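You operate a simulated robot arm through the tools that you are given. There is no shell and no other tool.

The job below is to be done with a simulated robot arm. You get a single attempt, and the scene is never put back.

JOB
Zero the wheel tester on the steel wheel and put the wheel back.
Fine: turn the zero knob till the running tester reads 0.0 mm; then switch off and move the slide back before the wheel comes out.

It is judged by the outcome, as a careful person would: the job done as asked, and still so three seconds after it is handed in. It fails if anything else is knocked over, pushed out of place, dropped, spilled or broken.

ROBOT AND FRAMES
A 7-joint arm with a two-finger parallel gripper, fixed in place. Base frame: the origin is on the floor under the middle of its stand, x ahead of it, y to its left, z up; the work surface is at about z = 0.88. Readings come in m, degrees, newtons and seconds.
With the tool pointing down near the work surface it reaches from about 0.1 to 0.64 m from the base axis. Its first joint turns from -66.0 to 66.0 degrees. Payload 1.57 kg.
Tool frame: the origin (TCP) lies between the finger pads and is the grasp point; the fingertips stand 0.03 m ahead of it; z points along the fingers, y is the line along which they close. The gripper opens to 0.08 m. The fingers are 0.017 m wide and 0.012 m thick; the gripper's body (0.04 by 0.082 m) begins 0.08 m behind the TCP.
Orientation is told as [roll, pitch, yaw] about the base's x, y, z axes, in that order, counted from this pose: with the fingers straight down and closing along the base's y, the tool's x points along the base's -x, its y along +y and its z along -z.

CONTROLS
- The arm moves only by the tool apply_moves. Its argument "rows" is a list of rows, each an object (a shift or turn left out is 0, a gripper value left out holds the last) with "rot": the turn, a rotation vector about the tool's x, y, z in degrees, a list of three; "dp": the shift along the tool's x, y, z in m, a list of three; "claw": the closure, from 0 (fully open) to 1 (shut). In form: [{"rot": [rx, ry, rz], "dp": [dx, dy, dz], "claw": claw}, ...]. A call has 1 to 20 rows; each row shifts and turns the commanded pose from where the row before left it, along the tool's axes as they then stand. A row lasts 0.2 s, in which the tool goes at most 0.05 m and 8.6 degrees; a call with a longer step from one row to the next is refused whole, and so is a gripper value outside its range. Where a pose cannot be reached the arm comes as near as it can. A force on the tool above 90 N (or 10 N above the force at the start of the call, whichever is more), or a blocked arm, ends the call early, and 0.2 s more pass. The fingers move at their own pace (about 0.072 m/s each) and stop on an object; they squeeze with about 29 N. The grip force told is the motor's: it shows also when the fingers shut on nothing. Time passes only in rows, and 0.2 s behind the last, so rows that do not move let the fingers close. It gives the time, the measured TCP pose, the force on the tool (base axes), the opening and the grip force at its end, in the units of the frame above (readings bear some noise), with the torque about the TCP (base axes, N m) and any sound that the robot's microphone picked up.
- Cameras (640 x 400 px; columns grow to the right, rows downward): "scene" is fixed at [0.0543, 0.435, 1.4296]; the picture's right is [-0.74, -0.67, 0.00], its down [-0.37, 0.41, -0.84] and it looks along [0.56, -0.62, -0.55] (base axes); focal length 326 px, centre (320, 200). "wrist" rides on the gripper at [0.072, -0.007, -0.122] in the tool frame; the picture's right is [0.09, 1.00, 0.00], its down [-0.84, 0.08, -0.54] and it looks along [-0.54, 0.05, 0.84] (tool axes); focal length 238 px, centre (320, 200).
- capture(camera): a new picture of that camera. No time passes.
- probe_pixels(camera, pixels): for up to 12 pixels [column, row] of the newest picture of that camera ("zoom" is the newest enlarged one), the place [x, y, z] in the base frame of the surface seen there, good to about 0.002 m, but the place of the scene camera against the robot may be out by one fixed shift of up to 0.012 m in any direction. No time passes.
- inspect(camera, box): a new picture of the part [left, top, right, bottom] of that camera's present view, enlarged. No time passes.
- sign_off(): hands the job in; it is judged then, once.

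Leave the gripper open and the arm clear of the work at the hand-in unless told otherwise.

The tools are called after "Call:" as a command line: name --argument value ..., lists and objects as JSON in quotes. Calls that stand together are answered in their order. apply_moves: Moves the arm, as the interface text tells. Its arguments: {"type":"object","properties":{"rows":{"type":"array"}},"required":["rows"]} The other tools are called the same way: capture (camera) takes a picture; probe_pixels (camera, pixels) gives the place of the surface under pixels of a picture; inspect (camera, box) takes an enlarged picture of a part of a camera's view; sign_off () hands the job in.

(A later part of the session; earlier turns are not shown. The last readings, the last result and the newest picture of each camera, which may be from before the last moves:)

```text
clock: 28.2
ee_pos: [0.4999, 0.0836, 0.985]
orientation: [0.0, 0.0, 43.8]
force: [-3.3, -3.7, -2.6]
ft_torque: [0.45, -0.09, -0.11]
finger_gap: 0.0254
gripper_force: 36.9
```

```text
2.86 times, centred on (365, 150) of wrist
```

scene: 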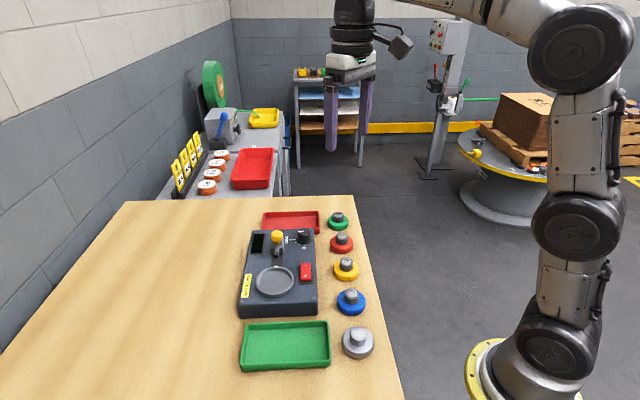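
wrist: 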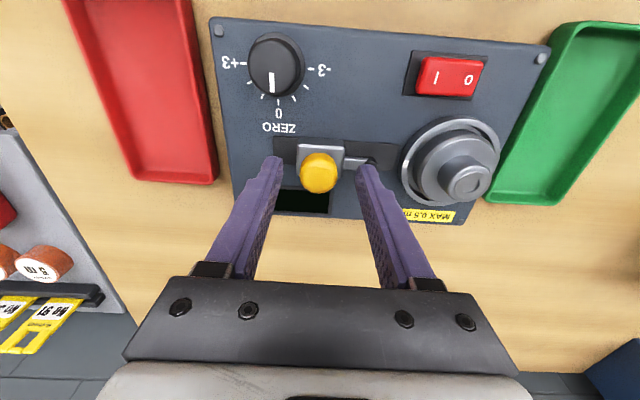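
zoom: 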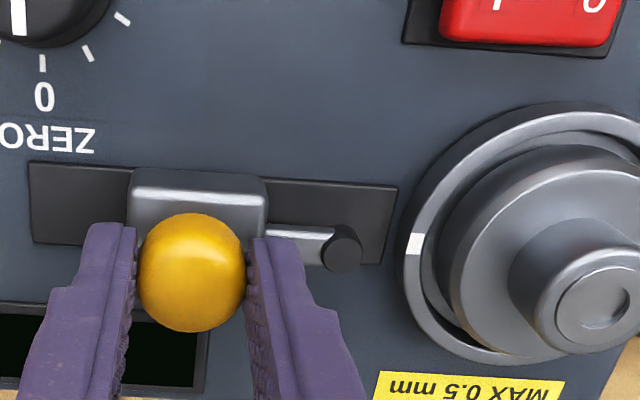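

The slide follows. The tip now sits about 20 mm from the wheel's edge. I move 15 mm more, with a little relief sideways (+x of the tool).

Call:
apply_moves --rows '[{"dp": [0.0003, 0.0025, 0]}, {"dp": [0.0002, 0.0025, 0]}, {"dp": [0.0002, 0.0025, 0]}, {"dp": [0.0002, 0.0025, 0]}, {"dp": [0, 0.0025, 0]}, {"dp": [0, 0.0025, 0]}, {}]'

Call:
inspect --camera "wrist" --box '[265, 80, 465, 220]'

Call:
inspect --camera "scene" --box '[245, 220, 315, 310]'

```text
clock: 29.8
ee_pos: [0.491, 0.0949, 0.9857]
orientation: [0.0, 0.0, 43.7]
force: [-6.5, -5.1, 4.2]
ft_torque: [-0.21, 0.69, -0.01]
finger_gap: 0.0252
gripper_force: 36.4
```

```text
2.86 times, centred on (365, 150) of wrist
```

zoom: 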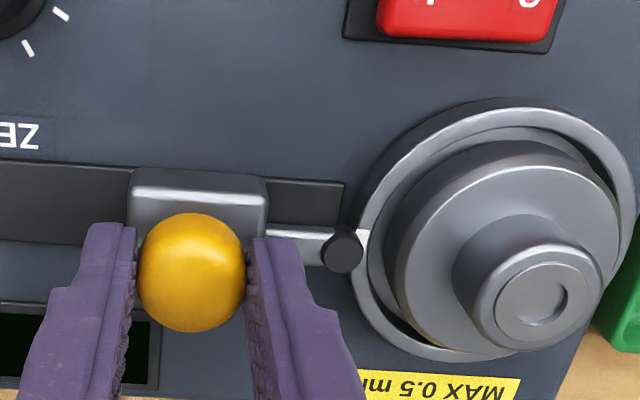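

```text
4.44 times, centred on (280, 265) of scene
```

zoom: 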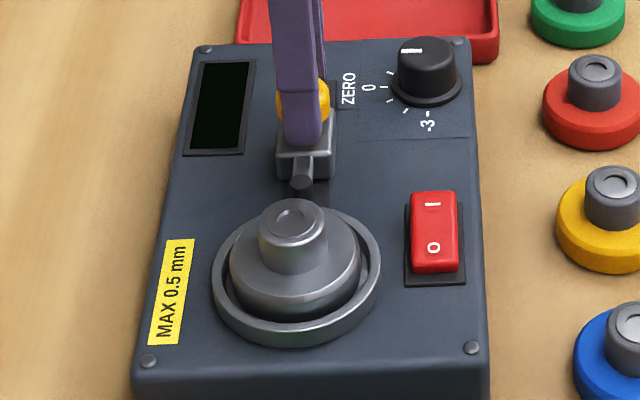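

About 6–8 mm left. There is ~8 N sideways along tool +x, so I relieve it 1 mm in x and move 4 mm more.

Call:
apply_moves --rows '[{"dp": [0.001, 0, 0]}, {"dp": [0, 0.002, 0]}, {"dp": [0, 0.002, 0]}, {}]'

Call:
inspect --camera "wrist" --box '[300, 110, 420, 210]'

```text
clock: 30.8
ee_pos: [0.486, 0.0981, 0.9857]
orientation: [0.0, -0.3, 43.7]
force: [3.5, 6.9, 2.9]
ft_torque: [0.38, 0.19, 0.04]
finger_gap: 0.0253
gripper_force: 36.5
```

```text
4.00 times, centred on (360, 160) of wrist
```

zoom: 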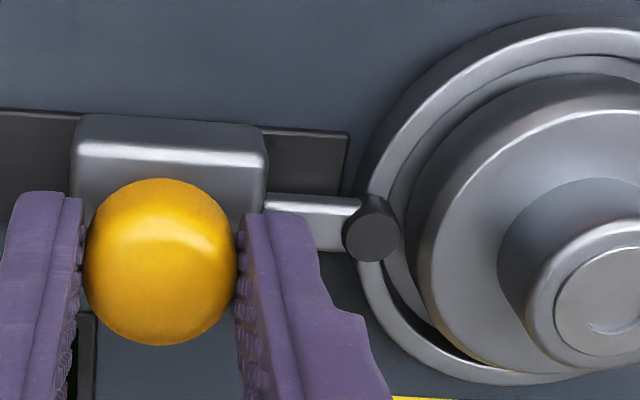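

Tip is ~2–3 mm from the wheel. I relax x by −0.5 mm and go on by 1 mm rows.

Call:
apply_moves --rows '[{"dp": [-0.0005, 0, 0]}, {"dp": [0, 0.001, 0]}, {}]'

Call:
apply_moves --rows '[{"dp": [0, 0.001, 0]}, {}]'

Call:
inspect --camera "wrist" --box '[320, 120, 420, 200]'

```text
clock: 31.6
ee_pos: [0.4868, 0.0972, 0.9859]
orientation: [-0.1, -0.1, 43.7]
force: [8.1, 9.6, 2.0]
ft_torque: [1.02, -0.53, -0.12]
finger_gap: 0.0251
gripper_force: 36.3
```

```text
clock: 32.2
ee_pos: [0.4864, 0.0978, 0.9862]
orientation: [-0.1, -0.1, 43.8]
force: [11.5, 14.9, -2.9]
ft_torque: [0.73, -0.19, 0.01]
finger_gap: 0.0247
gripper_force: 36.6
```

```text
5.00 times, centred on (370, 160) of wrist
```

zoom: 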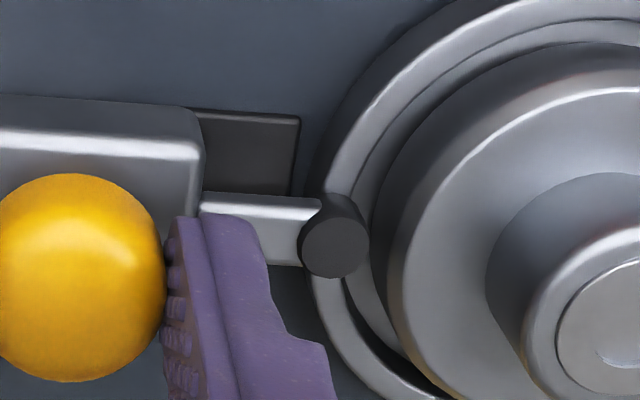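

Sideways force has grown to ~18 N while the tool seems not to have advanced. Before pushing further I check the contact from the scene camera.

Call:
inspect --camera "scene" --box '[250, 235, 306, 275]'

Call:
capture --camera "wrist"

Call:
apply_moves --rows '[{}]'

```text
10.00 times, centred on (278, 255) of scene
```

zoom: 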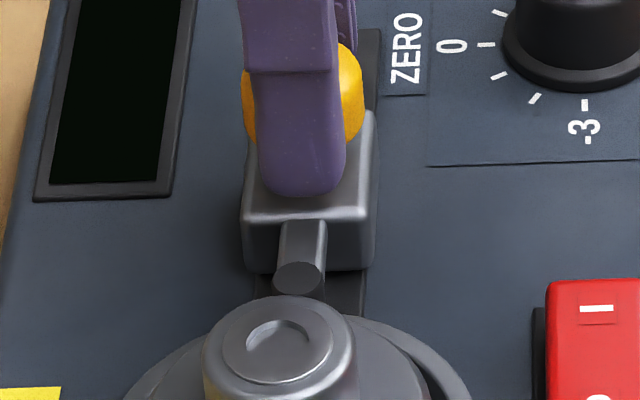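

```text
taken
```

wrist: 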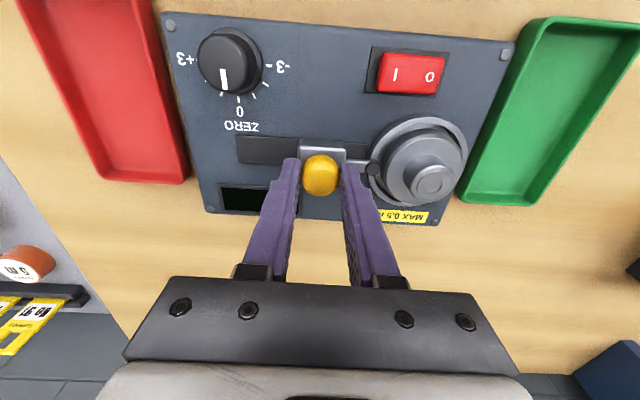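

```text
clock: 32.6
ee_pos: [0.4854, 0.0987, 0.9865]
orientation: [-0.1, -0.1, 43.9]
force: [12.7, 16.1, -5.0]
ft_torque: [0.61, 0.0, 0.07]
finger_gap: 0.0252
gripper_force: 36.6
```

The sideways load is along tool −x (20 N). I move −x by 1 mm to relieve it and read again.

Call:
apply_moves --rows '[{"dp": [-0.001, 0, 0]}, {}]'

Call:
apply_moves --rows '[{}]'

```text
clock: 33.2
ee_pos: [0.4862, 0.0991, 0.9862]
orientation: [-0.1, 0.1, 43.7]
force: [7.1, 7.8, -6.4]
ft_torque: [1.04, -0.62, -0.18]
finger_gap: 0.0252
gripper_force: 36.2
```

```text
clock: 33.6
ee_pos: [0.485, 0.0987, 0.9869]
orientation: [0.0, 0.1, 43.8]
force: [6.2, 7.5, -6.4]
ft_torque: [0.74, -0.28, -0.09]
finger_gap: 0.0249
gripper_force: 37.2
```

Relieved by half. Another −0.7 mm in x, then 1 mm forward.

Call:
apply_moves --rows '[{"dp": [-0.0007, 0, 0]}, {"dp": [0, 0.001, 0]}, {}]'

Call:
inspect --camera "wrist" --box '[320, 120, 420, 200]'

```text
clock: 34.4
ee_pos: [0.485, 0.1002, 0.9866]
orientation: [-0.1, 0.2, 43.8]
force: [-1.3, -2.1, -1.2]
ft_torque: [-0.09, 0.5, -0.06]
finger_gap: 0.025
gripper_force: 36.9
```

```text
5.00 times, centred on (370, 160) of wrist
```

zoom: 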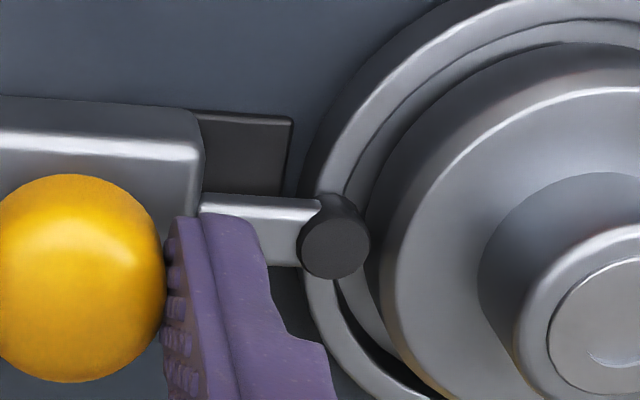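

Forces are near zero now and the slide moved 1 mm. Continue by 1 mm.

Call:
apply_moves --rows '[{"dp": [0, 0.001, 0]}, {}]'

Call:
apply_moves --rows '[{"dp": [0, 0.001, 0]}, {}]'

Call:
inspect --camera "wrist" --box '[320, 120, 420, 200]'

```text
clock: 35.0
ee_pos: [0.4845, 0.0993, 0.9868]
orientation: [-0.2, 0.1, 43.8]
force: [-4.5, -13.4, 3.7]
ft_torque: [-0.59, 0.73, -0.02]
finger_gap: 0.0253
gripper_force: 36.8
```

```text
clock: 35.6
ee_pos: [0.4851, 0.0995, 0.9866]
orientation: [-0.3, 0.0, 43.9]
force: [-5.9, -21.7, 8.8]
ft_torque: [-0.29, 0.49, -0.15]
finger_gap: 0.0251
gripper_force: 36.6
```

```text
5.00 times, centred on (370, 160) of wrist
```

zoom: 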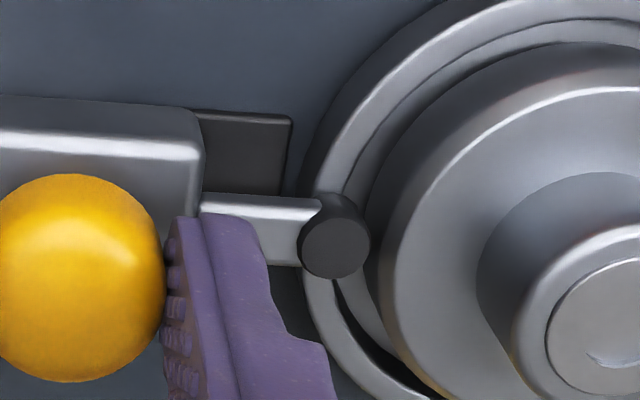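

The slide no longer advances and forward reaction is ~12 N: likely the tip is on the wheel or the stop. I look from the scene camera.

Call:
inspect --camera "scene" --box '[250, 240, 306, 300]'

Call:
probe_pixels --camera "zoom" --pixels '[[280, 215], [300, 220]]'

Call:
inspect --camera "wrist" --box '[350, 130, 400, 180]'

```text
6.67 times, centred on (278, 270) of scene
```

zoom: 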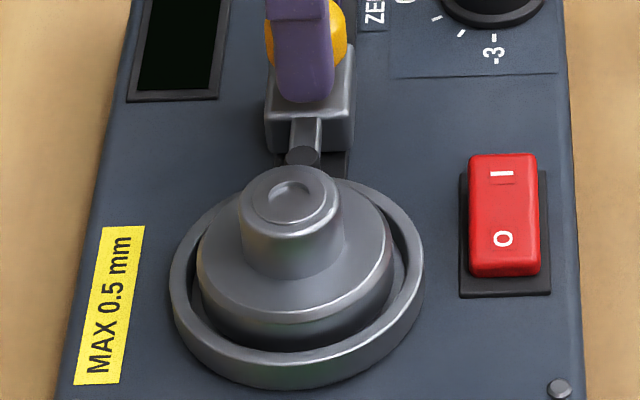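

```text
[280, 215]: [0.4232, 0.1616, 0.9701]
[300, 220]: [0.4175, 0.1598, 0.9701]
```

```text
8.00 times, centred on (375, 155) of wrist
```

zoom: 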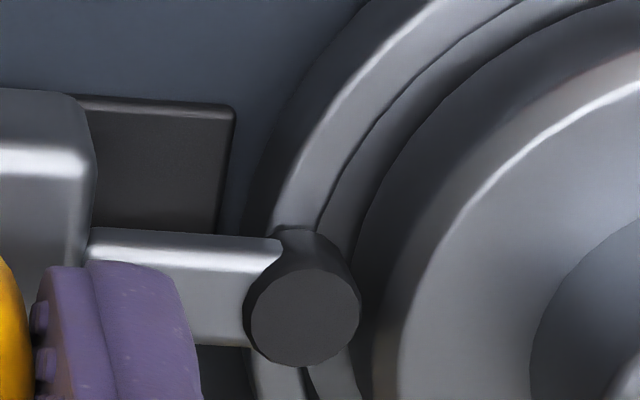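

Travel is now ≈30 mm. To be sure it is a true stop rather than jamming, I relieve the sideways load (+x 1.2 mm) and read again.

Call:
apply_moves --rows '[{"dp": [0.0012, 0, 0]}, {}]'

Call:
inspect --camera "wrist" --box '[350, 130, 400, 180]'

```text
clock: 36.2
ee_pos: [0.4847, 0.1003, 0.9856]
orientation: [-0.4, -0.1, 43.9]
force: [0.9, -20.9, 7.5]
ft_torque: [-0.29, 0.25, -0.07]
finger_gap: 0.0254
gripper_force: 36.7
```

```text
8.00 times, centred on (375, 155) of wrist
```

zoom: 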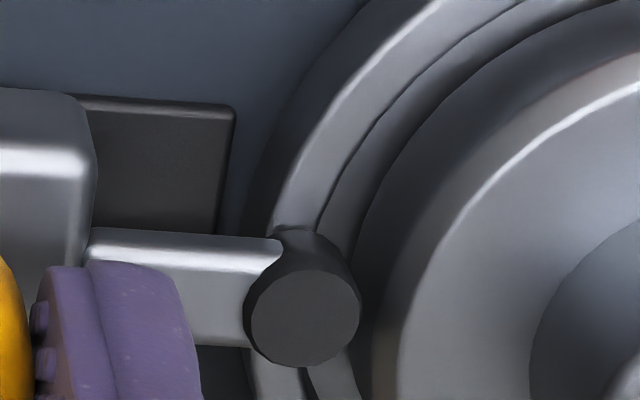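

The forward reaction stays (≈16 N) with no motion: a true stop. I probe the pin top and wheel edge to see whether they touch.

Call:
probe_pixels --camera "zoom" --pixels '[[302, 318], [352, 318], [255, 318], [365, 318], [372, 318], [382, 318], [395, 318], [366, 280], [380, 240], [410, 318], [375, 360], [385, 380]]'

```text
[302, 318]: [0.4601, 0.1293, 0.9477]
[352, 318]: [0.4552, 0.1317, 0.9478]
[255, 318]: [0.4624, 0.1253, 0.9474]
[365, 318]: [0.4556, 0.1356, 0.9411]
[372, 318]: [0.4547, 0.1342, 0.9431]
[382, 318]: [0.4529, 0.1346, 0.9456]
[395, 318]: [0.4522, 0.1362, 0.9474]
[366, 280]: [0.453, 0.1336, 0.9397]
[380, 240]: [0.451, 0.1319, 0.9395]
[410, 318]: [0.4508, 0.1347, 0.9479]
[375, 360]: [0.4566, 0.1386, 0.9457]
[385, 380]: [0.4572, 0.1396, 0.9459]
```

By probing, pin and wheel edge are still ~2–3 mm apart, yet the slide is firmly stopped. I release the grip to shed all side loads and look at the relaxed state.

Call:
apply_moves --rows '[{"dp": [0, -0.001, 0]}, {"claw": 0.7}, {"claw": 0.375}, {}, {}]'

Call:
inspect --camera "wrist" --box '[290, 110, 410, 210]'

Call:
apply_moves --rows '[{}]'

```text
clock: 37.4
ee_pos: [0.4857, 0.1019, 0.9857]
orientation: [-0.1, 0.1, 43.8]
force: [-0.7, -0.3, -0.5]
ft_torque: [0.03, 0.04, -0.01]
finger_gap: 0.0499
gripper_force: 0.1
```

```text
4.00 times, centred on (350, 160) of wrist
```

zoom: 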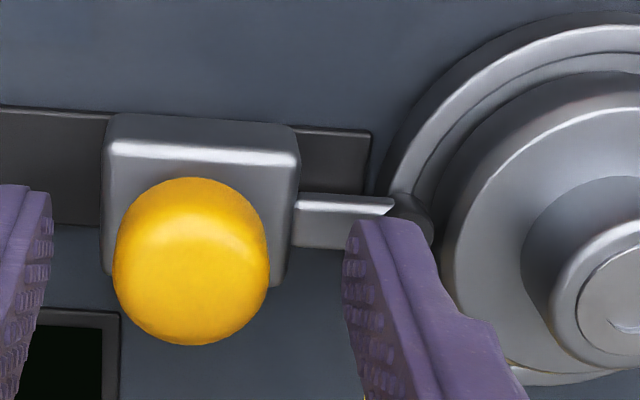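

```text
clock: 37.8
ee_pos: [0.4838, 0.0999, 0.9862]
orientation: [0.0, 0.0, 43.8]
force: [-0.3, -0.2, 0.3]
ft_torque: [-0.03, 0.02, -0.01]
finger_gap: 0.0498
gripper_force: 0.1
```

The slide stayed put. I narrow the gap to 0.029 (not gripping) and push the grip with the rear finger only, gently, to see if it goes any further.

Call:
apply_moves --rows '[{"claw": 0.63}, {}, {"dp": [0, 0.001, 0]}, {"dp": [0, 0.001, 0]}, {}]'

Call:
apply_moves --rows '[{"dp": [0, 0.001, 0]}, {}]'

Call:
apply_moves --rows '[{"dp": [0, 0.001, 0]}, {}]'

Call:
inspect --camera "wrist" --box '[290, 110, 410, 210]'

```text
clock: 39.0
ee_pos: [0.4832, 0.1023, 0.9859]
orientation: [-0.1, 0.1, 43.7]
force: [0.9, -3.8, -0.2]
ft_torque: [-0.04, -0.01, -0.02]
finger_gap: 0.0324
gripper_force: 1.0
```

```text
clock: 39.6
ee_pos: [0.483, 0.1038, 0.9857]
orientation: [-0.1, -0.1, 43.8]
force: [4.3, -3.4, -2.5]
ft_torque: [-0.03, -0.05, 0.01]
finger_gap: 0.0342
gripper_force: 2.3
```

```text
clock: 40.2
ee_pos: [0.4826, 0.1037, 0.9856]
orientation: [-0.1, 0.0, 43.8]
force: [2.9, -5.4, -1.2]
ft_torque: [-0.08, 0.0, -0.01]
finger_gap: 0.0343
gripper_force: 2.3
```

```text
4.00 times, centred on (350, 160) of wrist
```

zoom: 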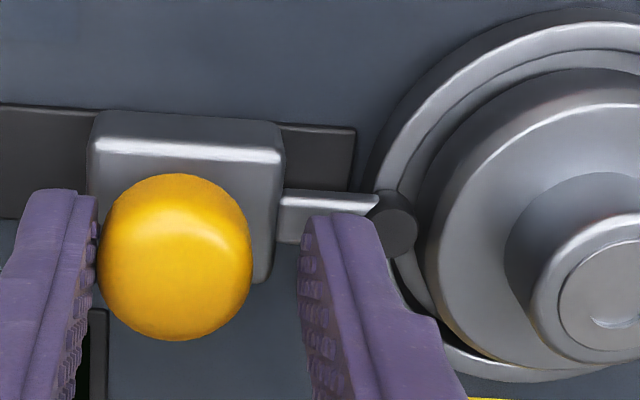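

The slide doesn't move any further under a gentle push either: it's at its inner stop. I recentre (−y 4.5 mm), open and rise to z≈1.10, then look.

Call:
apply_moves --rows '[{"dp": [0, -0.0045, 0], "claw": 0.375}, {}, {"dp": [0, 0, -0.01]}, {"dp": [0, 0, -0.03]}, {"dp": [0, 0, -0.04]}, {"dp": [0, 0, -0.04]}, {}]'

Call:
capture --camera "wrist"

Call:
inspect --camera "wrist" --box '[260, 60, 400, 160]'

Call:
inspect --camera "scene" --box '[240, 220, 330, 310]'

```text
clock: 41.8
ee_pos: [0.4836, 0.1, 1.1069]
orientation: [-0.1, 0.0, 43.9]
force: [0.1, -0.2, 0.3]
ft_torque: [0.02, -0.03, 0.0]
finger_gap: 0.0499
gripper_force: 0.0
```

```text
taken
```

wrist: 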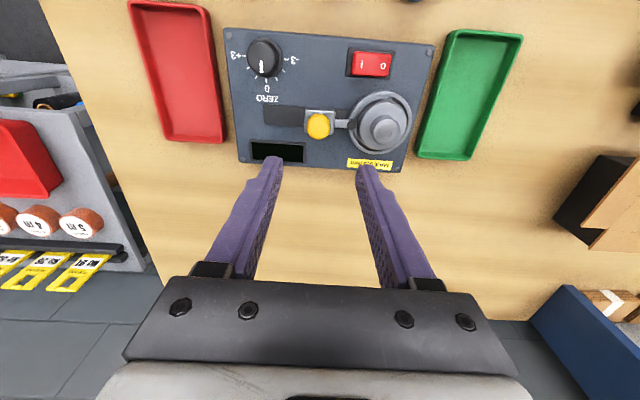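

```text
4.00 times, centred on (330, 110) of wrist
```

zoom: 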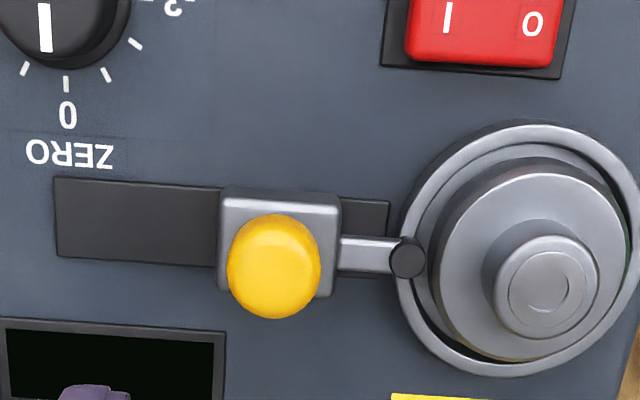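

```text
4.44 times, centred on (285, 265) of scene
```

zoom: 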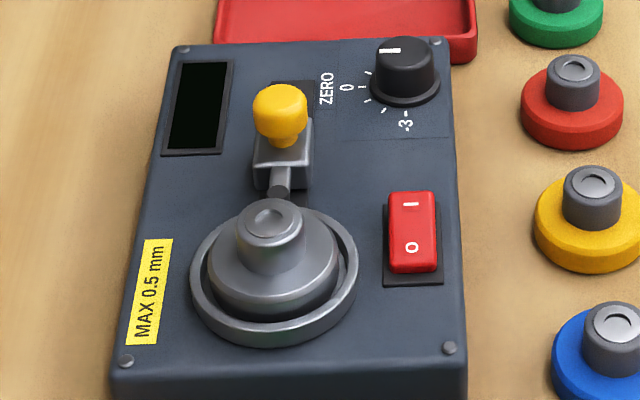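

The tip now sits at the wheel edge (pin right edge col 426, wheel edge ~430), so the slide is in. Next I close the fingers and move above the rocker's I end (≈0.416, 0.0855).

Call:
apply_moves --rows '[{"dp": [0.02, 0.0122, 0], "claw": 0.7}, {"dp": [0.02, 0.0122, 0], "claw": 1.0}, {"dp": [0.0191, 0.0122, 0]}, {"dp": [0, 0, 0.04]}, {"dp": [0, 0, 0.04]}, {}, {}]'

Call:
capture --camera "wrist"

Call:
inspect --camera "wrist" --box '[240, 80, 400, 200]'

Call:
apply_moves --rows '[{}]'

```text
clock: 43.4
ee_pos: [0.4165, 0.0855, 1.0241]
orientation: [-0.1, 0.0, 43.8]
force: [-0.2, -0.4, 0.0]
ft_torque: [0.02, 0.02, -0.02]
finger_gap: 0.0002
gripper_force: 21.2
```

```text
taken
```

wrist: 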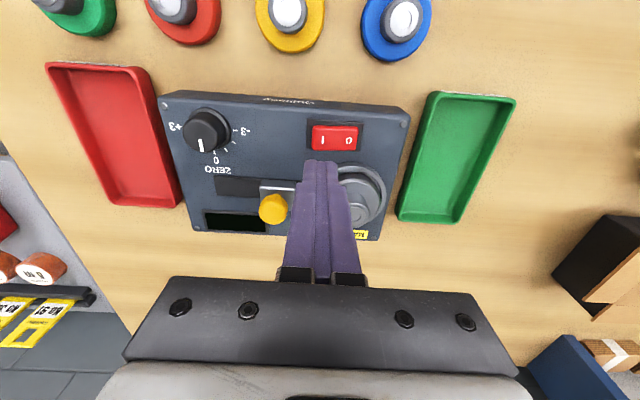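

```text
3.33 times, centred on (320, 140) of wrist
```

zoom: 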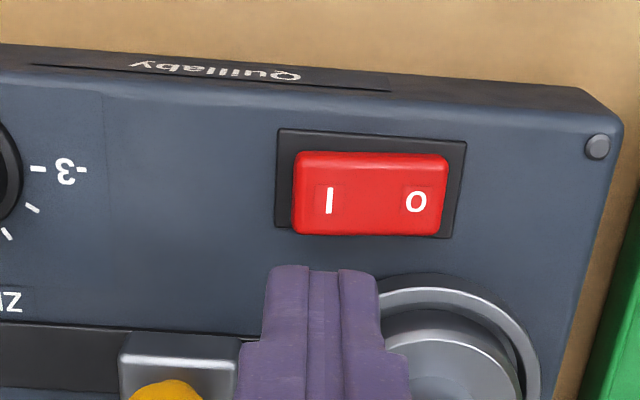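

```text
clock: 43.8
ee_pos: [0.4163, 0.0865, 1.0238]
orientation: [-0.1, 0.1, 43.7]
force: [0.0, 0.3, -0.4]
ft_torque: [0.0, 0.01, -0.02]
finger_gap: 0.0001
gripper_force: 21.0
```

Call:
probe_pixels --camera "zoom" --pixels '[[330, 200], [415, 202], [372, 190], [300, 190], [440, 195], [330, 165], [330, 220], [320, 200]]'

```text
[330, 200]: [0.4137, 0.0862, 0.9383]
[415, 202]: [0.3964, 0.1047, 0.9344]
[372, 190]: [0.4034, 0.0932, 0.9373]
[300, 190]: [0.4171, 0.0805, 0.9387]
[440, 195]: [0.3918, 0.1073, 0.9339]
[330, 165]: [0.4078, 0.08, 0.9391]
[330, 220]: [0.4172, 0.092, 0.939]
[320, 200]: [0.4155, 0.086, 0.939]
```

The I half's centre line is ~2.5 mm to tool +x. I shift that and lower 0.048 to just above the rocker (TCP ≈0.976, tips ≈0.946).

Call:
apply_moves --rows '[{"dp": [0.0025, 0, 0.02]}, {"dp": [0, 0, 0.02]}, {"dp": [0, 0, 0.008]}, {}]'

Call:
inspect --camera "scene" --box '[250, 220, 340, 300]'

Call:
inspect --camera "wrist" --box '[260, 130, 400, 230]'

```text
clock: 44.8
ee_pos: [0.4126, 0.0847, 0.9779]
orientation: [-0.1, 0.0, 43.8]
force: [0.2, -0.2, -0.7]
ft_torque: [0.01, 0.0, 0.0]
finger_gap: 0.0
gripper_force: 21.4
```

```text
5.00 times, centred on (295, 260) of scene
```

zoom: 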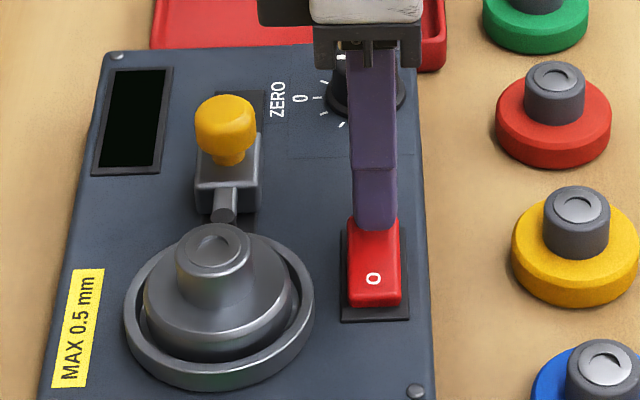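

```text
4.00 times, centred on (330, 180) of wrist
```

zoom: 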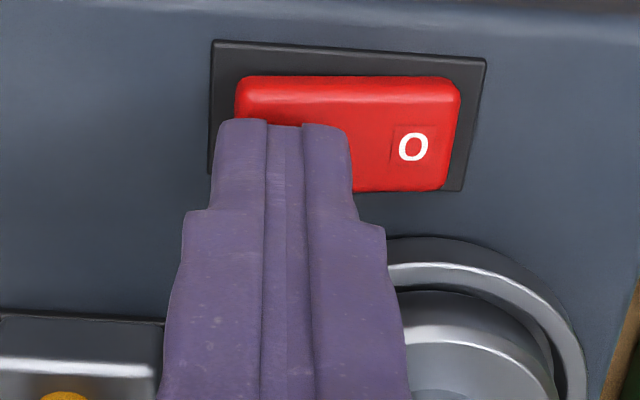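

Aligned over the I half. I press down in small steps, listening for a click.

Call:
apply_moves --rows '[{"dp": [0, 0, 0.003]}, {"dp": [0, 0, 0.003]}, {}]'

Call:
apply_moves --rows '[{"dp": [0, 0, 0.0015]}, {"dp": [0, 0, 0.0015]}, {}]'

```text
clock: 45.6
ee_pos: [0.4131, 0.085, 0.9712]
orientation: [-0.1, 0.0, 43.8]
force: [0.1, -0.5, 0.4]
ft_torque: [-0.01, -0.03, -0.01]
finger_gap: 0.0001
gripper_force: 21.5
```

```text
clock: 46.4
ee_pos: [0.4141, 0.0835, 0.9688]
orientation: [-0.1, 0.0, 43.7]
force: [0.4, 0.5, 0.2]
ft_torque: [-0.02, 0.0, 0.01]
finger_gap: 0.0
gripper_force: 21.1
```

Call:
apply_moves --rows '[{"dp": [0, 0, 0.001]}, {"dp": [0, 0, 0.001]}, {}]'

Call:
apply_moves --rows '[{"dp": [0, 0, 0.001]}, {}]'

```text
clock: 47.2
ee_pos: [0.4146, 0.0841, 0.9677]
orientation: [-0.2, 0.1, 43.8]
force: [-0.7, 1.0, 2.3]
ft_torque: [0.06, 0.1, -0.06]
finger_gap: 0.0
gripper_force: 20.8
```

```text
clock: 47.8
ee_pos: [0.4144, 0.0832, 0.9682]
orientation: [-0.2, 0.0, 43.8]
force: [-4.0, -5.0, 14.1]
ft_torque: [-0.08, 0.22, 0.06]
finger_gap: 0.0002
gripper_force: 21.4
```

Contact at 14 N, no click yet. I press 1 mm further.

Call:
apply_moves --rows '[{"dp": [0, 0, 0.001]}, {}]'

Call:
inspect --camera "scene" --box '[250, 220, 340, 300]'

```text
clock: 48.4
ee_pos: [0.4139, 0.0839, 0.9661]
orientation: [-0.3, -0.3, 43.8]
force: [-7.4, -8.1, 31.4]
ft_torque: [-0.02, 0.5, 0.12]
finger_gap: 0.0
gripper_force: 21.4
```

```text
5.00 times, centred on (295, 260) of scene
```

zoom: 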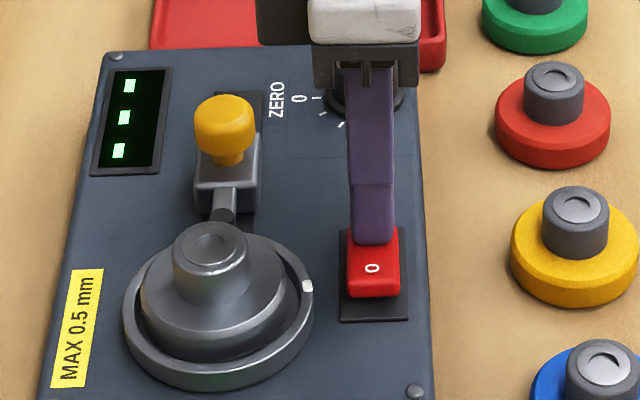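

It is on: the display shows "- - -" (green) and the dish mark has moved, so the wheel spins. I lift straight up and watch the display.

Call:
apply_moves --rows '[{"dp": [0, 0, -0.003]}, {"dp": [0, 0, -0.007]}, {"dp": [0, 0, -0.03]}, {"dp": [0, 0, -0.03]}, {}]'

Call:
inspect --camera "scene" --box '[245, 220, 325, 300]'

Call:
capture --camera "wrist"

```text
clock: 49.6
ee_pos: [0.4127, 0.0834, 1.0327]
orientation: [-0.1, 0.0, 43.8]
force: [0.3, -0.8, 0.4]
ft_torque: [0.01, 0.03, 0.05]
finger_gap: 0.0
gripper_force: 21.2
```

```text
5.00 times, centred on (285, 260) of scene
```

zoom: 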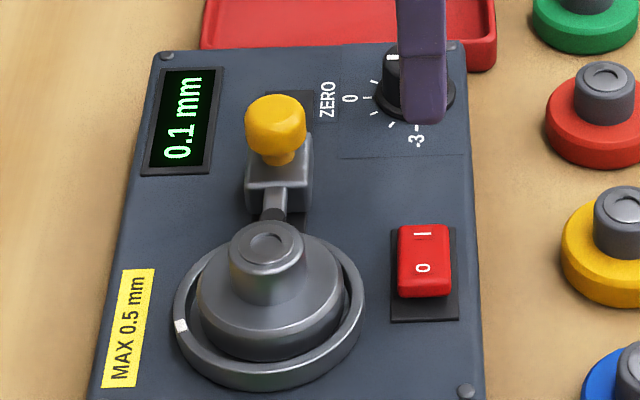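

```text
taken
```

wrist: 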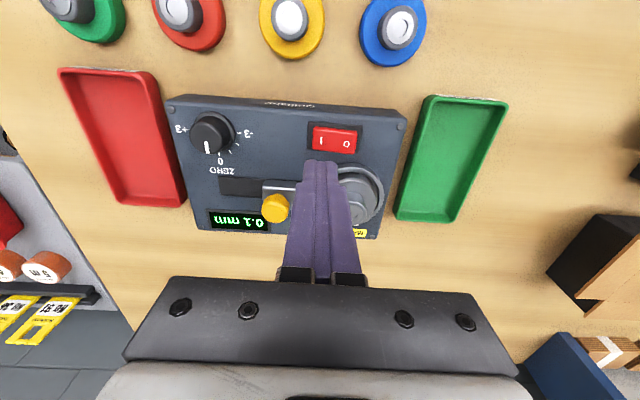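

It reads 0.1 mm while running. I wait and read again several times to see if it is steady.

Call:
apply_moves --rows '[{}, {}, {}]'

Call:
inspect --camera "scene" --box '[245, 220, 285, 260]'

Call:
apply_moves --rows '[{}, {}, {}, {}, {}]'

Call:
inspect --camera "scene" --box '[245, 220, 285, 260]'

Call:
apply_moves --rows '[{}, {}, {}, {}, {}, {}, {}]'

Call:
inspect --camera "scene" --box '[245, 220, 325, 300]'

Call:
inspect --camera "wrist" --box '[165, 90, 285, 240]'

```text
clock: 50.4
ee_pos: [0.4151, 0.0835, 1.0336]
orientation: [-0.2, 0.1, 43.8]
force: [-0.8, 0.8, -0.7]
ft_torque: [-0.02, -0.02, 0.0]
finger_gap: 0.0002
gripper_force: 21.2
```

```text
10.00 times, centred on (265, 240) of scene
```

zoom: 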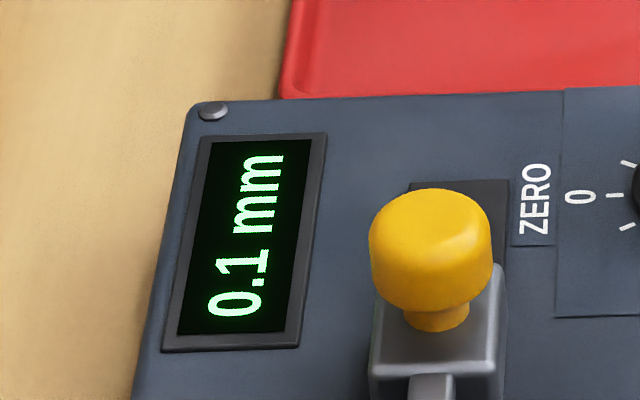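

```text
clock: 51.6
ee_pos: [0.4141, 0.081, 1.0318]
orientation: [-0.2, 0.0, 43.8]
force: [0.1, -0.8, 0.1]
ft_torque: [-0.01, -0.03, -0.03]
finger_gap: 0.0
gripper_force: 20.4
```

```text
10.00 times, centred on (265, 240) of scene
```

zoom: 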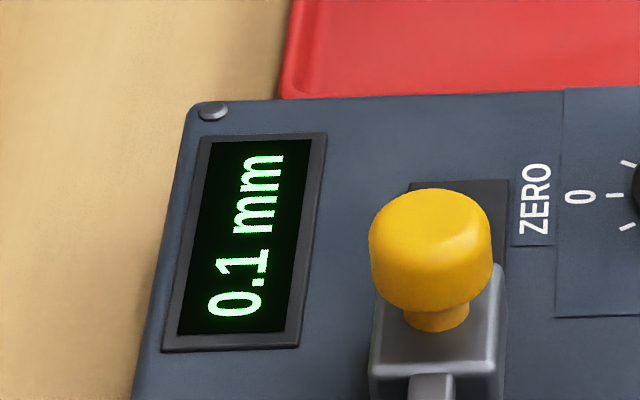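

```text
clock: 53.2
ee_pos: [0.4128, 0.0827, 1.0325]
orientation: [-0.1, 0.0, 43.8]
force: [-0.5, 0.7, 0.2]
ft_torque: [-0.03, -0.01, 0.02]
finger_gap: 0.0
gripper_force: 21.3
```

```text
5.00 times, centred on (285, 260) of scene
```

zoom: 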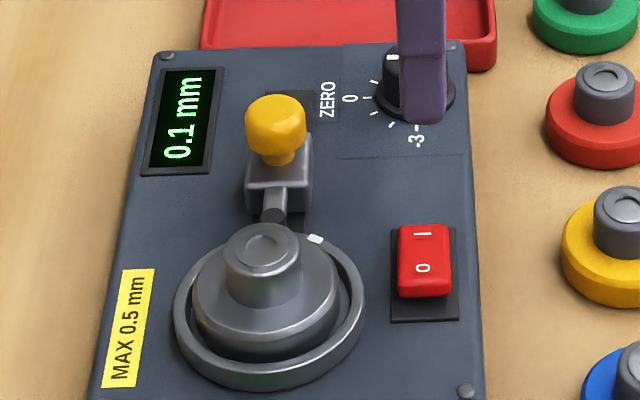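

```text
2.67 times, centred on (225, 165) of wrist
```

zoom: 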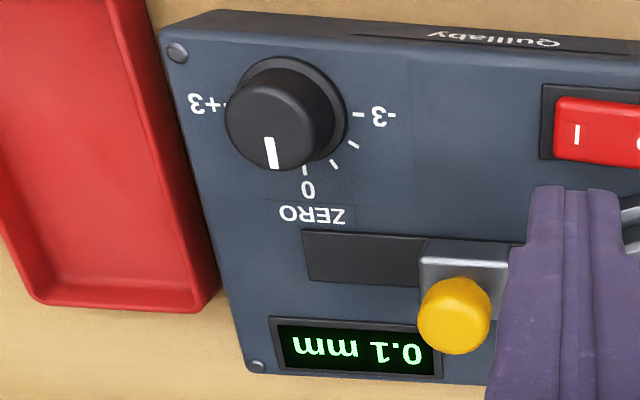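

Steady at 0.1 mm; the knob's pointer is a little to the + side of 0. Now I move along the box to above the ZERO knob (≈0.48, 0.0135) and open the fingers to 0.05.

Call:
apply_moves --rows '[{"dp": [0, -0.032, -0.02]}, {"dp": [0, -0.032, -0.02], "claw": 0.7}, {"dp": [0, -0.032, 0], "claw": 0.375}, {}, {}]'

Call:
capture --camera "wrist"

Call:
inspect --camera "wrist" --box '[260, 90, 380, 180]'

Call:
apply_moves --rows '[{}]'

```text
clock: 54.4
ee_pos: [0.4831, 0.0151, 1.0699]
orientation: [-0.1, 0.0, 43.8]
force: [-0.2, 0.2, -0.1]
ft_torque: [-0.04, 0.02, 0.01]
finger_gap: 0.0499
gripper_force: 0.0
```

```text
taken
```

wrist: 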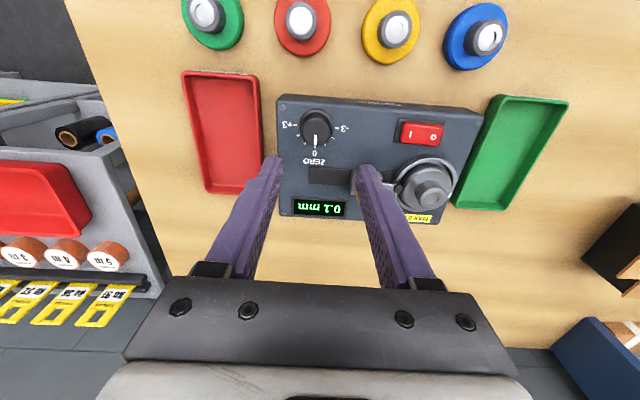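

```text
4.44 times, centred on (320, 135) of wrist
```

zoom: 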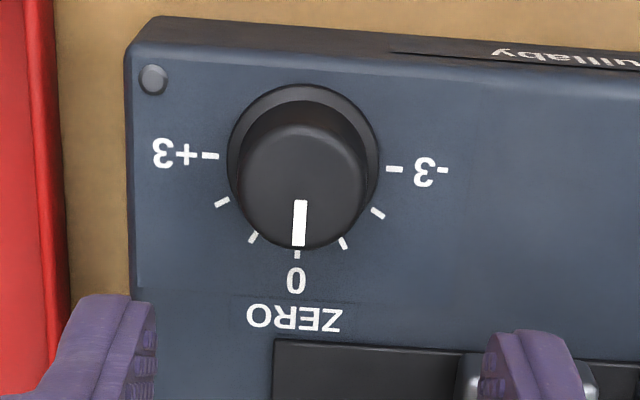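

```text
clock: 54.8
ee_pos: [0.483, 0.0167, 1.0695]
orientation: [-0.1, 0.0, 43.8]
force: [0.4, 0.2, -0.1]
ft_torque: [-0.01, 0.0, -0.01]
finger_gap: 0.05
gripper_force: 0.1
```

Pointer is almost at the 0 mark, slightly to the + side. I probe the knob's top: centre (303,190), edges.

Call:
probe_pixels --camera "zoom" --pixels '[[303, 185], [245, 190], [362, 190], [303, 145], [303, 240], [265, 155], [342, 230], [342, 155], [265, 230], [235, 150], [372, 160], [303, 92]]'

```text
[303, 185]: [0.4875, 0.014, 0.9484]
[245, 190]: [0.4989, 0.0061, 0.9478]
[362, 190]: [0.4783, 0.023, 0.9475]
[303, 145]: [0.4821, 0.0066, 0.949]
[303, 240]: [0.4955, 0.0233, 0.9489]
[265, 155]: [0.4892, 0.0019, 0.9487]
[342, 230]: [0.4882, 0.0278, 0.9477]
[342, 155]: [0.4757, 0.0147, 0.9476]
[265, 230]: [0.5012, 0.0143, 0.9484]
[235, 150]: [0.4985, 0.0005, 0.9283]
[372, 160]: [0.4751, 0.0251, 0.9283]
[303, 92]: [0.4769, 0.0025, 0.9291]
```

Knob centre (0.4887, 0.0148), top z 0.948, dia ≈27 mm. I align and descend to TCP z≈0.966 around it.

Call:
apply_moves --rows '[{"dp": [-0.0034, -0.0047, 0.02]}, {"dp": [0, 0, 0.04]}, {"dp": [0, 0, 0.03]}, {}]'

Call:
inspect --camera "wrist" --box '[260, 110, 380, 200]'

Call:
apply_moves --rows '[{}]'

Call:
inspect --camera "scene" --box '[240, 200, 340, 280]'

```text
clock: 55.8
ee_pos: [0.4873, 0.0163, 0.9806]
orientation: [-0.1, -0.1, 43.8]
force: [-0.4, 0.0, 0.1]
ft_torque: [0.01, 0.01, 0.02]
finger_gap: 0.0502
gripper_force: 0.1
```

```text
4.44 times, centred on (320, 155) of wrist
```

zoom: 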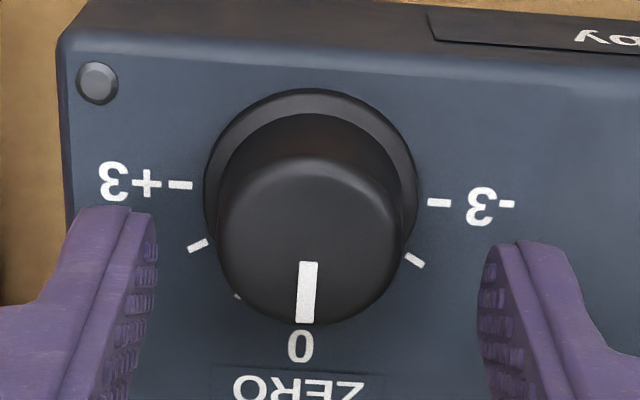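

```text
clock: 56.2
ee_pos: [0.4874, 0.0159, 0.9813]
orientation: [-0.1, -0.1, 43.8]
force: [0.6, -0.3, 0.3]
ft_torque: [-0.02, -0.01, 0.01]
finger_gap: 0.0503
gripper_force: 0.1
```

```text
5.00 times, centred on (290, 240) of scene
```

zoom: 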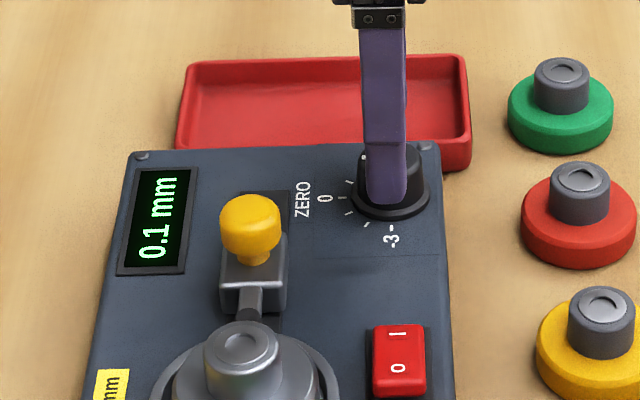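

Centred well, and the display stays visible from the scene camera. I lower 15 mm and close on the knob.

Call:
apply_moves --rows '[{"dp": [0, 0, 0.008]}, {"dp": [0, 0, 0.007]}, {}, {"claw": 0.5}, {"claw": 0.6}, {"claw": 0.7}, {"claw": 0.85}, {"claw": 1.0}, {}, {}]'

Call:
inspect --camera "scene" --box '[240, 200, 340, 280]'

Call:
inspect --camera "wrist" --box '[260, 110, 380, 200]'

```text
clock: 58.4
ee_pos: [0.4874, 0.0128, 0.9691]
orientation: [-0.2, 0.1, 43.8]
force: [7.4, -8.8, -5.1]
ft_torque: [0.02, -0.14, -0.03]
finger_gap: 0.0315
gripper_force: 40.0
```

```text
5.00 times, centred on (290, 240) of scene
```

zoom: 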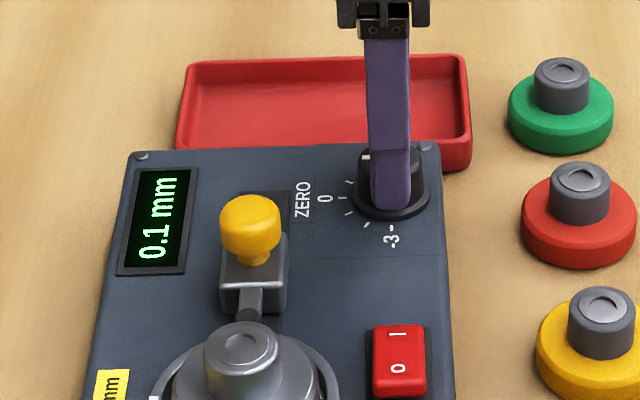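

```text
4.44 times, centred on (320, 155) of wrist
```

zoom: 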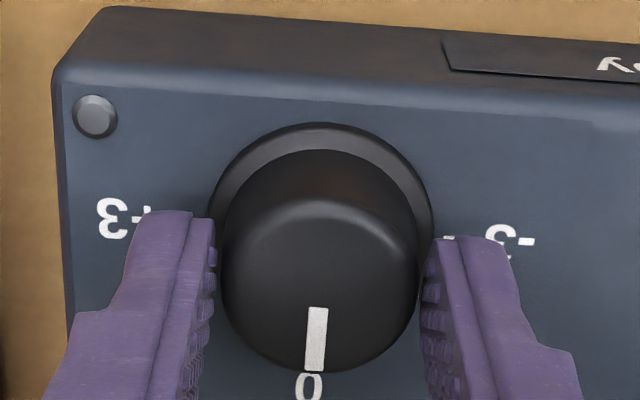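

Gripped the knob; display still 0.1. I relieve 0.7 mm in y and turn the knob 2° toward "−" (counter-clockwise from above, tool z −2°), then read.

Call:
apply_moves --rows '[{"dp": [0, -0.0007, 0]}, {"rot": [0, 0, -1]}, {"rot": [0, 0, -1]}, {}, {}]'

Call:
inspect --camera "scene" --box '[240, 200, 340, 280]'

Call:
inspect --camera "wrist" --box '[260, 110, 380, 200]'

```text
clock: 59.6
ee_pos: [0.4876, 0.0135, 0.9686]
orientation: [-0.1, 0.1, 45.7]
force: [5.0, -4.0, -14.8]
ft_torque: [-0.03, -0.51, -0.02]
finger_gap: 0.0315
gripper_force: 40.2
```

```text
5.00 times, centred on (290, 240) of scene
```

zoom: 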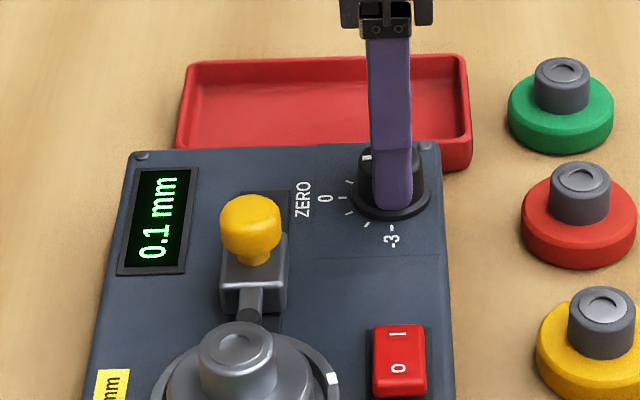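

```text
4.44 times, centred on (320, 155) of wrist
```

zoom: 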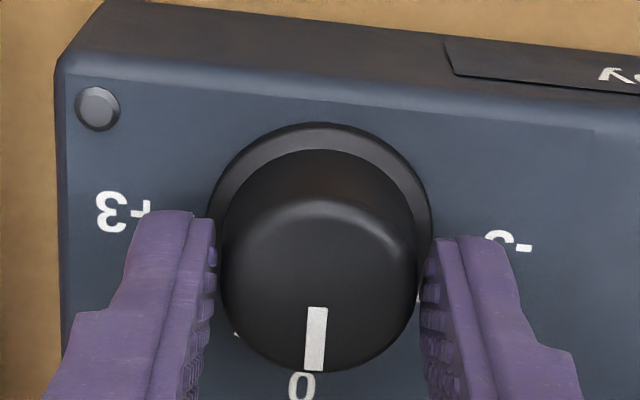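

The knob turned with the tool, reading still 0.1. I relieve the vertical pull (0.7 mm down) and turn another 3° toward "−".

Call:
apply_moves --rows '[{"dp": [0, 0, 0.0007]}, {"rot": [0, 0, -1.5]}, {"rot": [0, 0, -1.5]}, {}, {}, {}]'

Call:
inspect --camera "scene" --box '[240, 200, 340, 280]'

```text
clock: 61.0
ee_pos: [0.4874, 0.0137, 0.9693]
orientation: [0.1, 0.1, 48.8]
force: [-3.2, 4.0, -15.5]
ft_torque: [-0.28, 0.13, 0.03]
finger_gap: 0.0316
gripper_force: 40.0
```

```text
5.00 times, centred on (290, 240) of scene
```

zoom: 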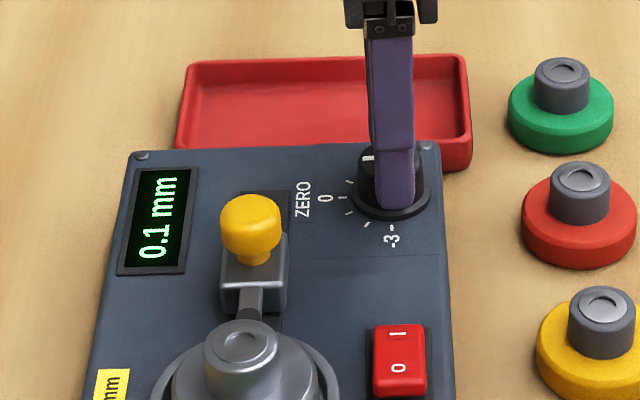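

Still 0.1 after 5°. I turn 6° more the same way and read.

Call:
apply_moves --rows '[{"rot": [0, 0, -2]}, {"rot": [0, 0, -2]}, {"rot": [0, 0, -2]}, {}, {}, {}]'

Call:
inspect --camera "scene" --box '[240, 200, 340, 280]'

Call:
inspect --camera "wrist" --box '[260, 110, 380, 200]'

```text
clock: 62.4
ee_pos: [0.4876, 0.0137, 0.9693]
orientation: [0.1, 0.1, 54.8]
force: [2.6, 2.0, -19.9]
ft_torque: [0.03, 0.28, 0.0]
finger_gap: 0.0314
gripper_force: 40.6
```

```text
5.00 times, centred on (290, 240) of scene
```

zoom: 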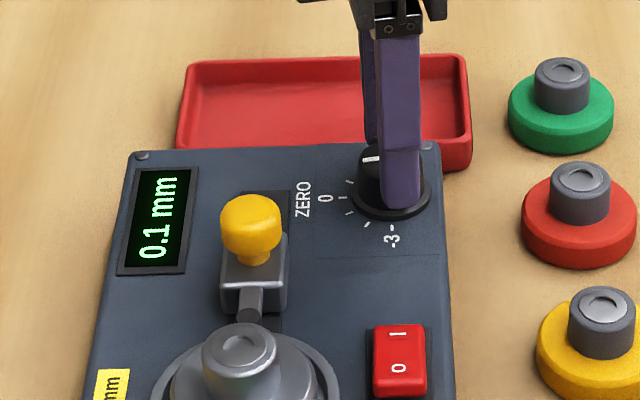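

```text
4.44 times, centred on (320, 155) of wrist
```

zoom: 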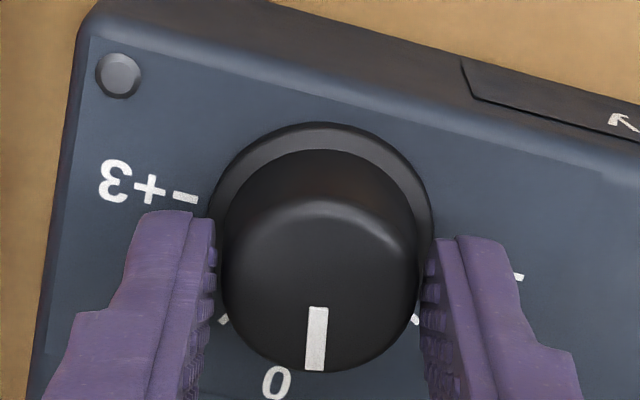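

Pointer is now ~10° to the "−" side, still 0.1, so the scale is coarse (likely tenths). I turn 8° more.

Call:
apply_moves --rows '[{"rot": [0, 0, -2]}, {"rot": [0, 0, -2]}, {"rot": [0, 0, -2]}, {"rot": [0, 0, -2]}, {}, {}, {}]'

Call:
inspect --camera "scene" --box '[240, 200, 340, 280]'

```text
clock: 64.0
ee_pos: [0.4873, 0.0127, 0.9694]
orientation: [0.0, 0.0, 62.9]
force: [-3.1, 8.1, -14.2]
ft_torque: [0.28, 0.54, -0.01]
finger_gap: 0.0318
gripper_force: 40.0
```

```text
5.00 times, centred on (290, 240) of scene
```

zoom: 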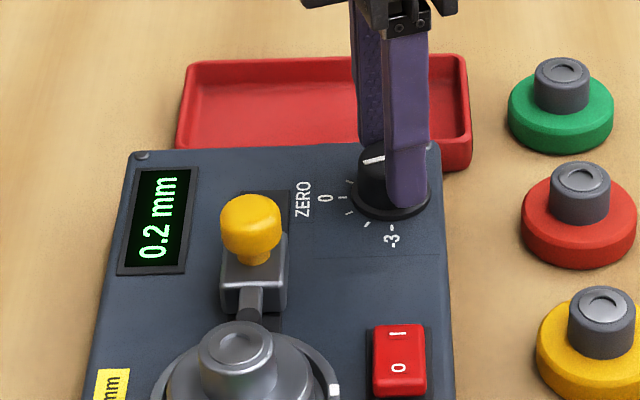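

Now 0.2, so this way raises the reading. I turn back toward "+" — 19° to the starting place, then 6° further — and read.

Call:
apply_moves --rows '[{"rot": [0, 0, 3]}, {"rot": [0, 0, 3]}, {"rot": [0, 0, 3]}, {"rot": [0, 0, 3]}, {"rot": [0, 0, 3]}, {"rot": [0, 0, 3]}, {"rot": [0, 0, 3]}, {"rot": [0, 0, 3]}, {}, {}, {}]'

Call:
inspect --camera "scene" --box '[240, 200, 340, 280]'

Call:
inspect --camera "wrist" --box '[260, 110, 380, 200]'

```text
clock: 66.4
ee_pos: [0.4883, 0.0135, 0.9702]
orientation: [0.0, 0.0, 38.8]
force: [-0.5, 19.7, -18.5]
ft_torque: [0.0, -0.13, -0.03]
finger_gap: 0.0316
gripper_force: 40.2
```

```text
5.00 times, centred on (290, 240) of scene
```

zoom: 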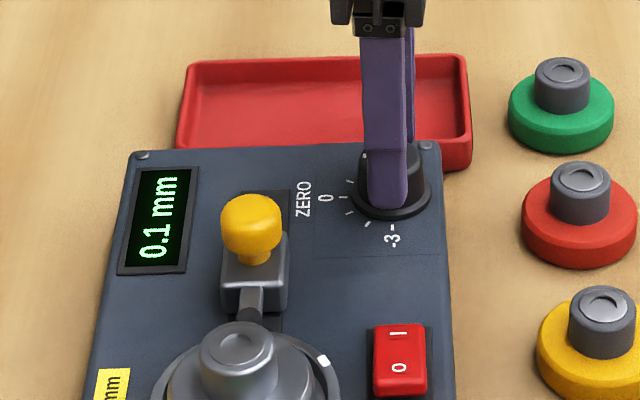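

```text
4.44 times, centred on (320, 155) of wrist
```

zoom: 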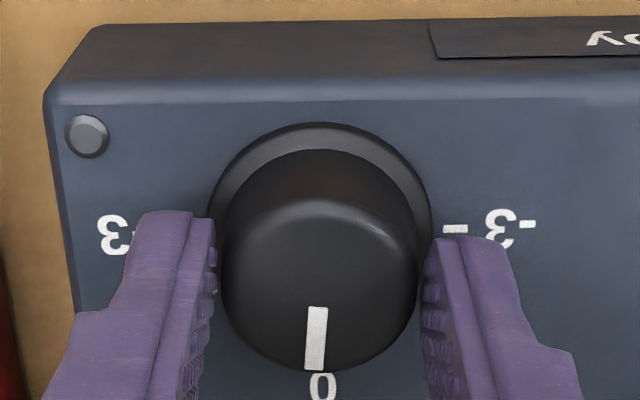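

Back to 0.1 at 5° past the start. I relieve the side and vertical load a little and turn 6° more toward "+".

Call:
apply_moves --rows '[{"dp": [-0.0005, 0.0008, 0.001]}, {"rot": [0, 0, 2]}, {"rot": [0, 0, 2]}, {"rot": [0, 0, 2]}, {}, {}, {}]'

Call:
inspect --camera "scene" --box '[240, 200, 340, 280]'

```text
clock: 68.0
ee_pos: [0.4879, 0.0134, 0.9692]
orientation: [-0.2, -0.2, 32.7]
force: [-9.3, 8.6, 4.4]
ft_torque: [0.16, 0.71, 0.0]
finger_gap: 0.0318
gripper_force: 40.4
```

```text
5.00 times, centred on (290, 240) of scene
```

zoom: 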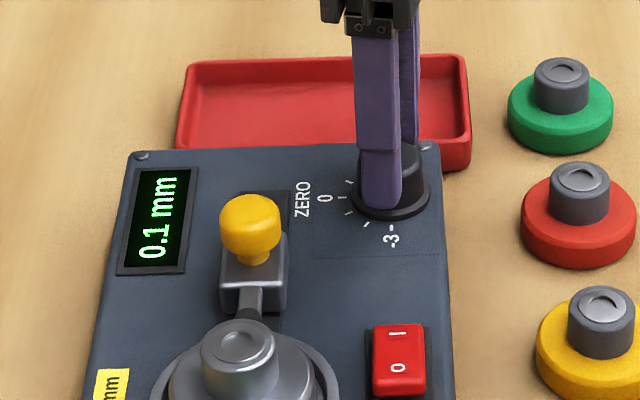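

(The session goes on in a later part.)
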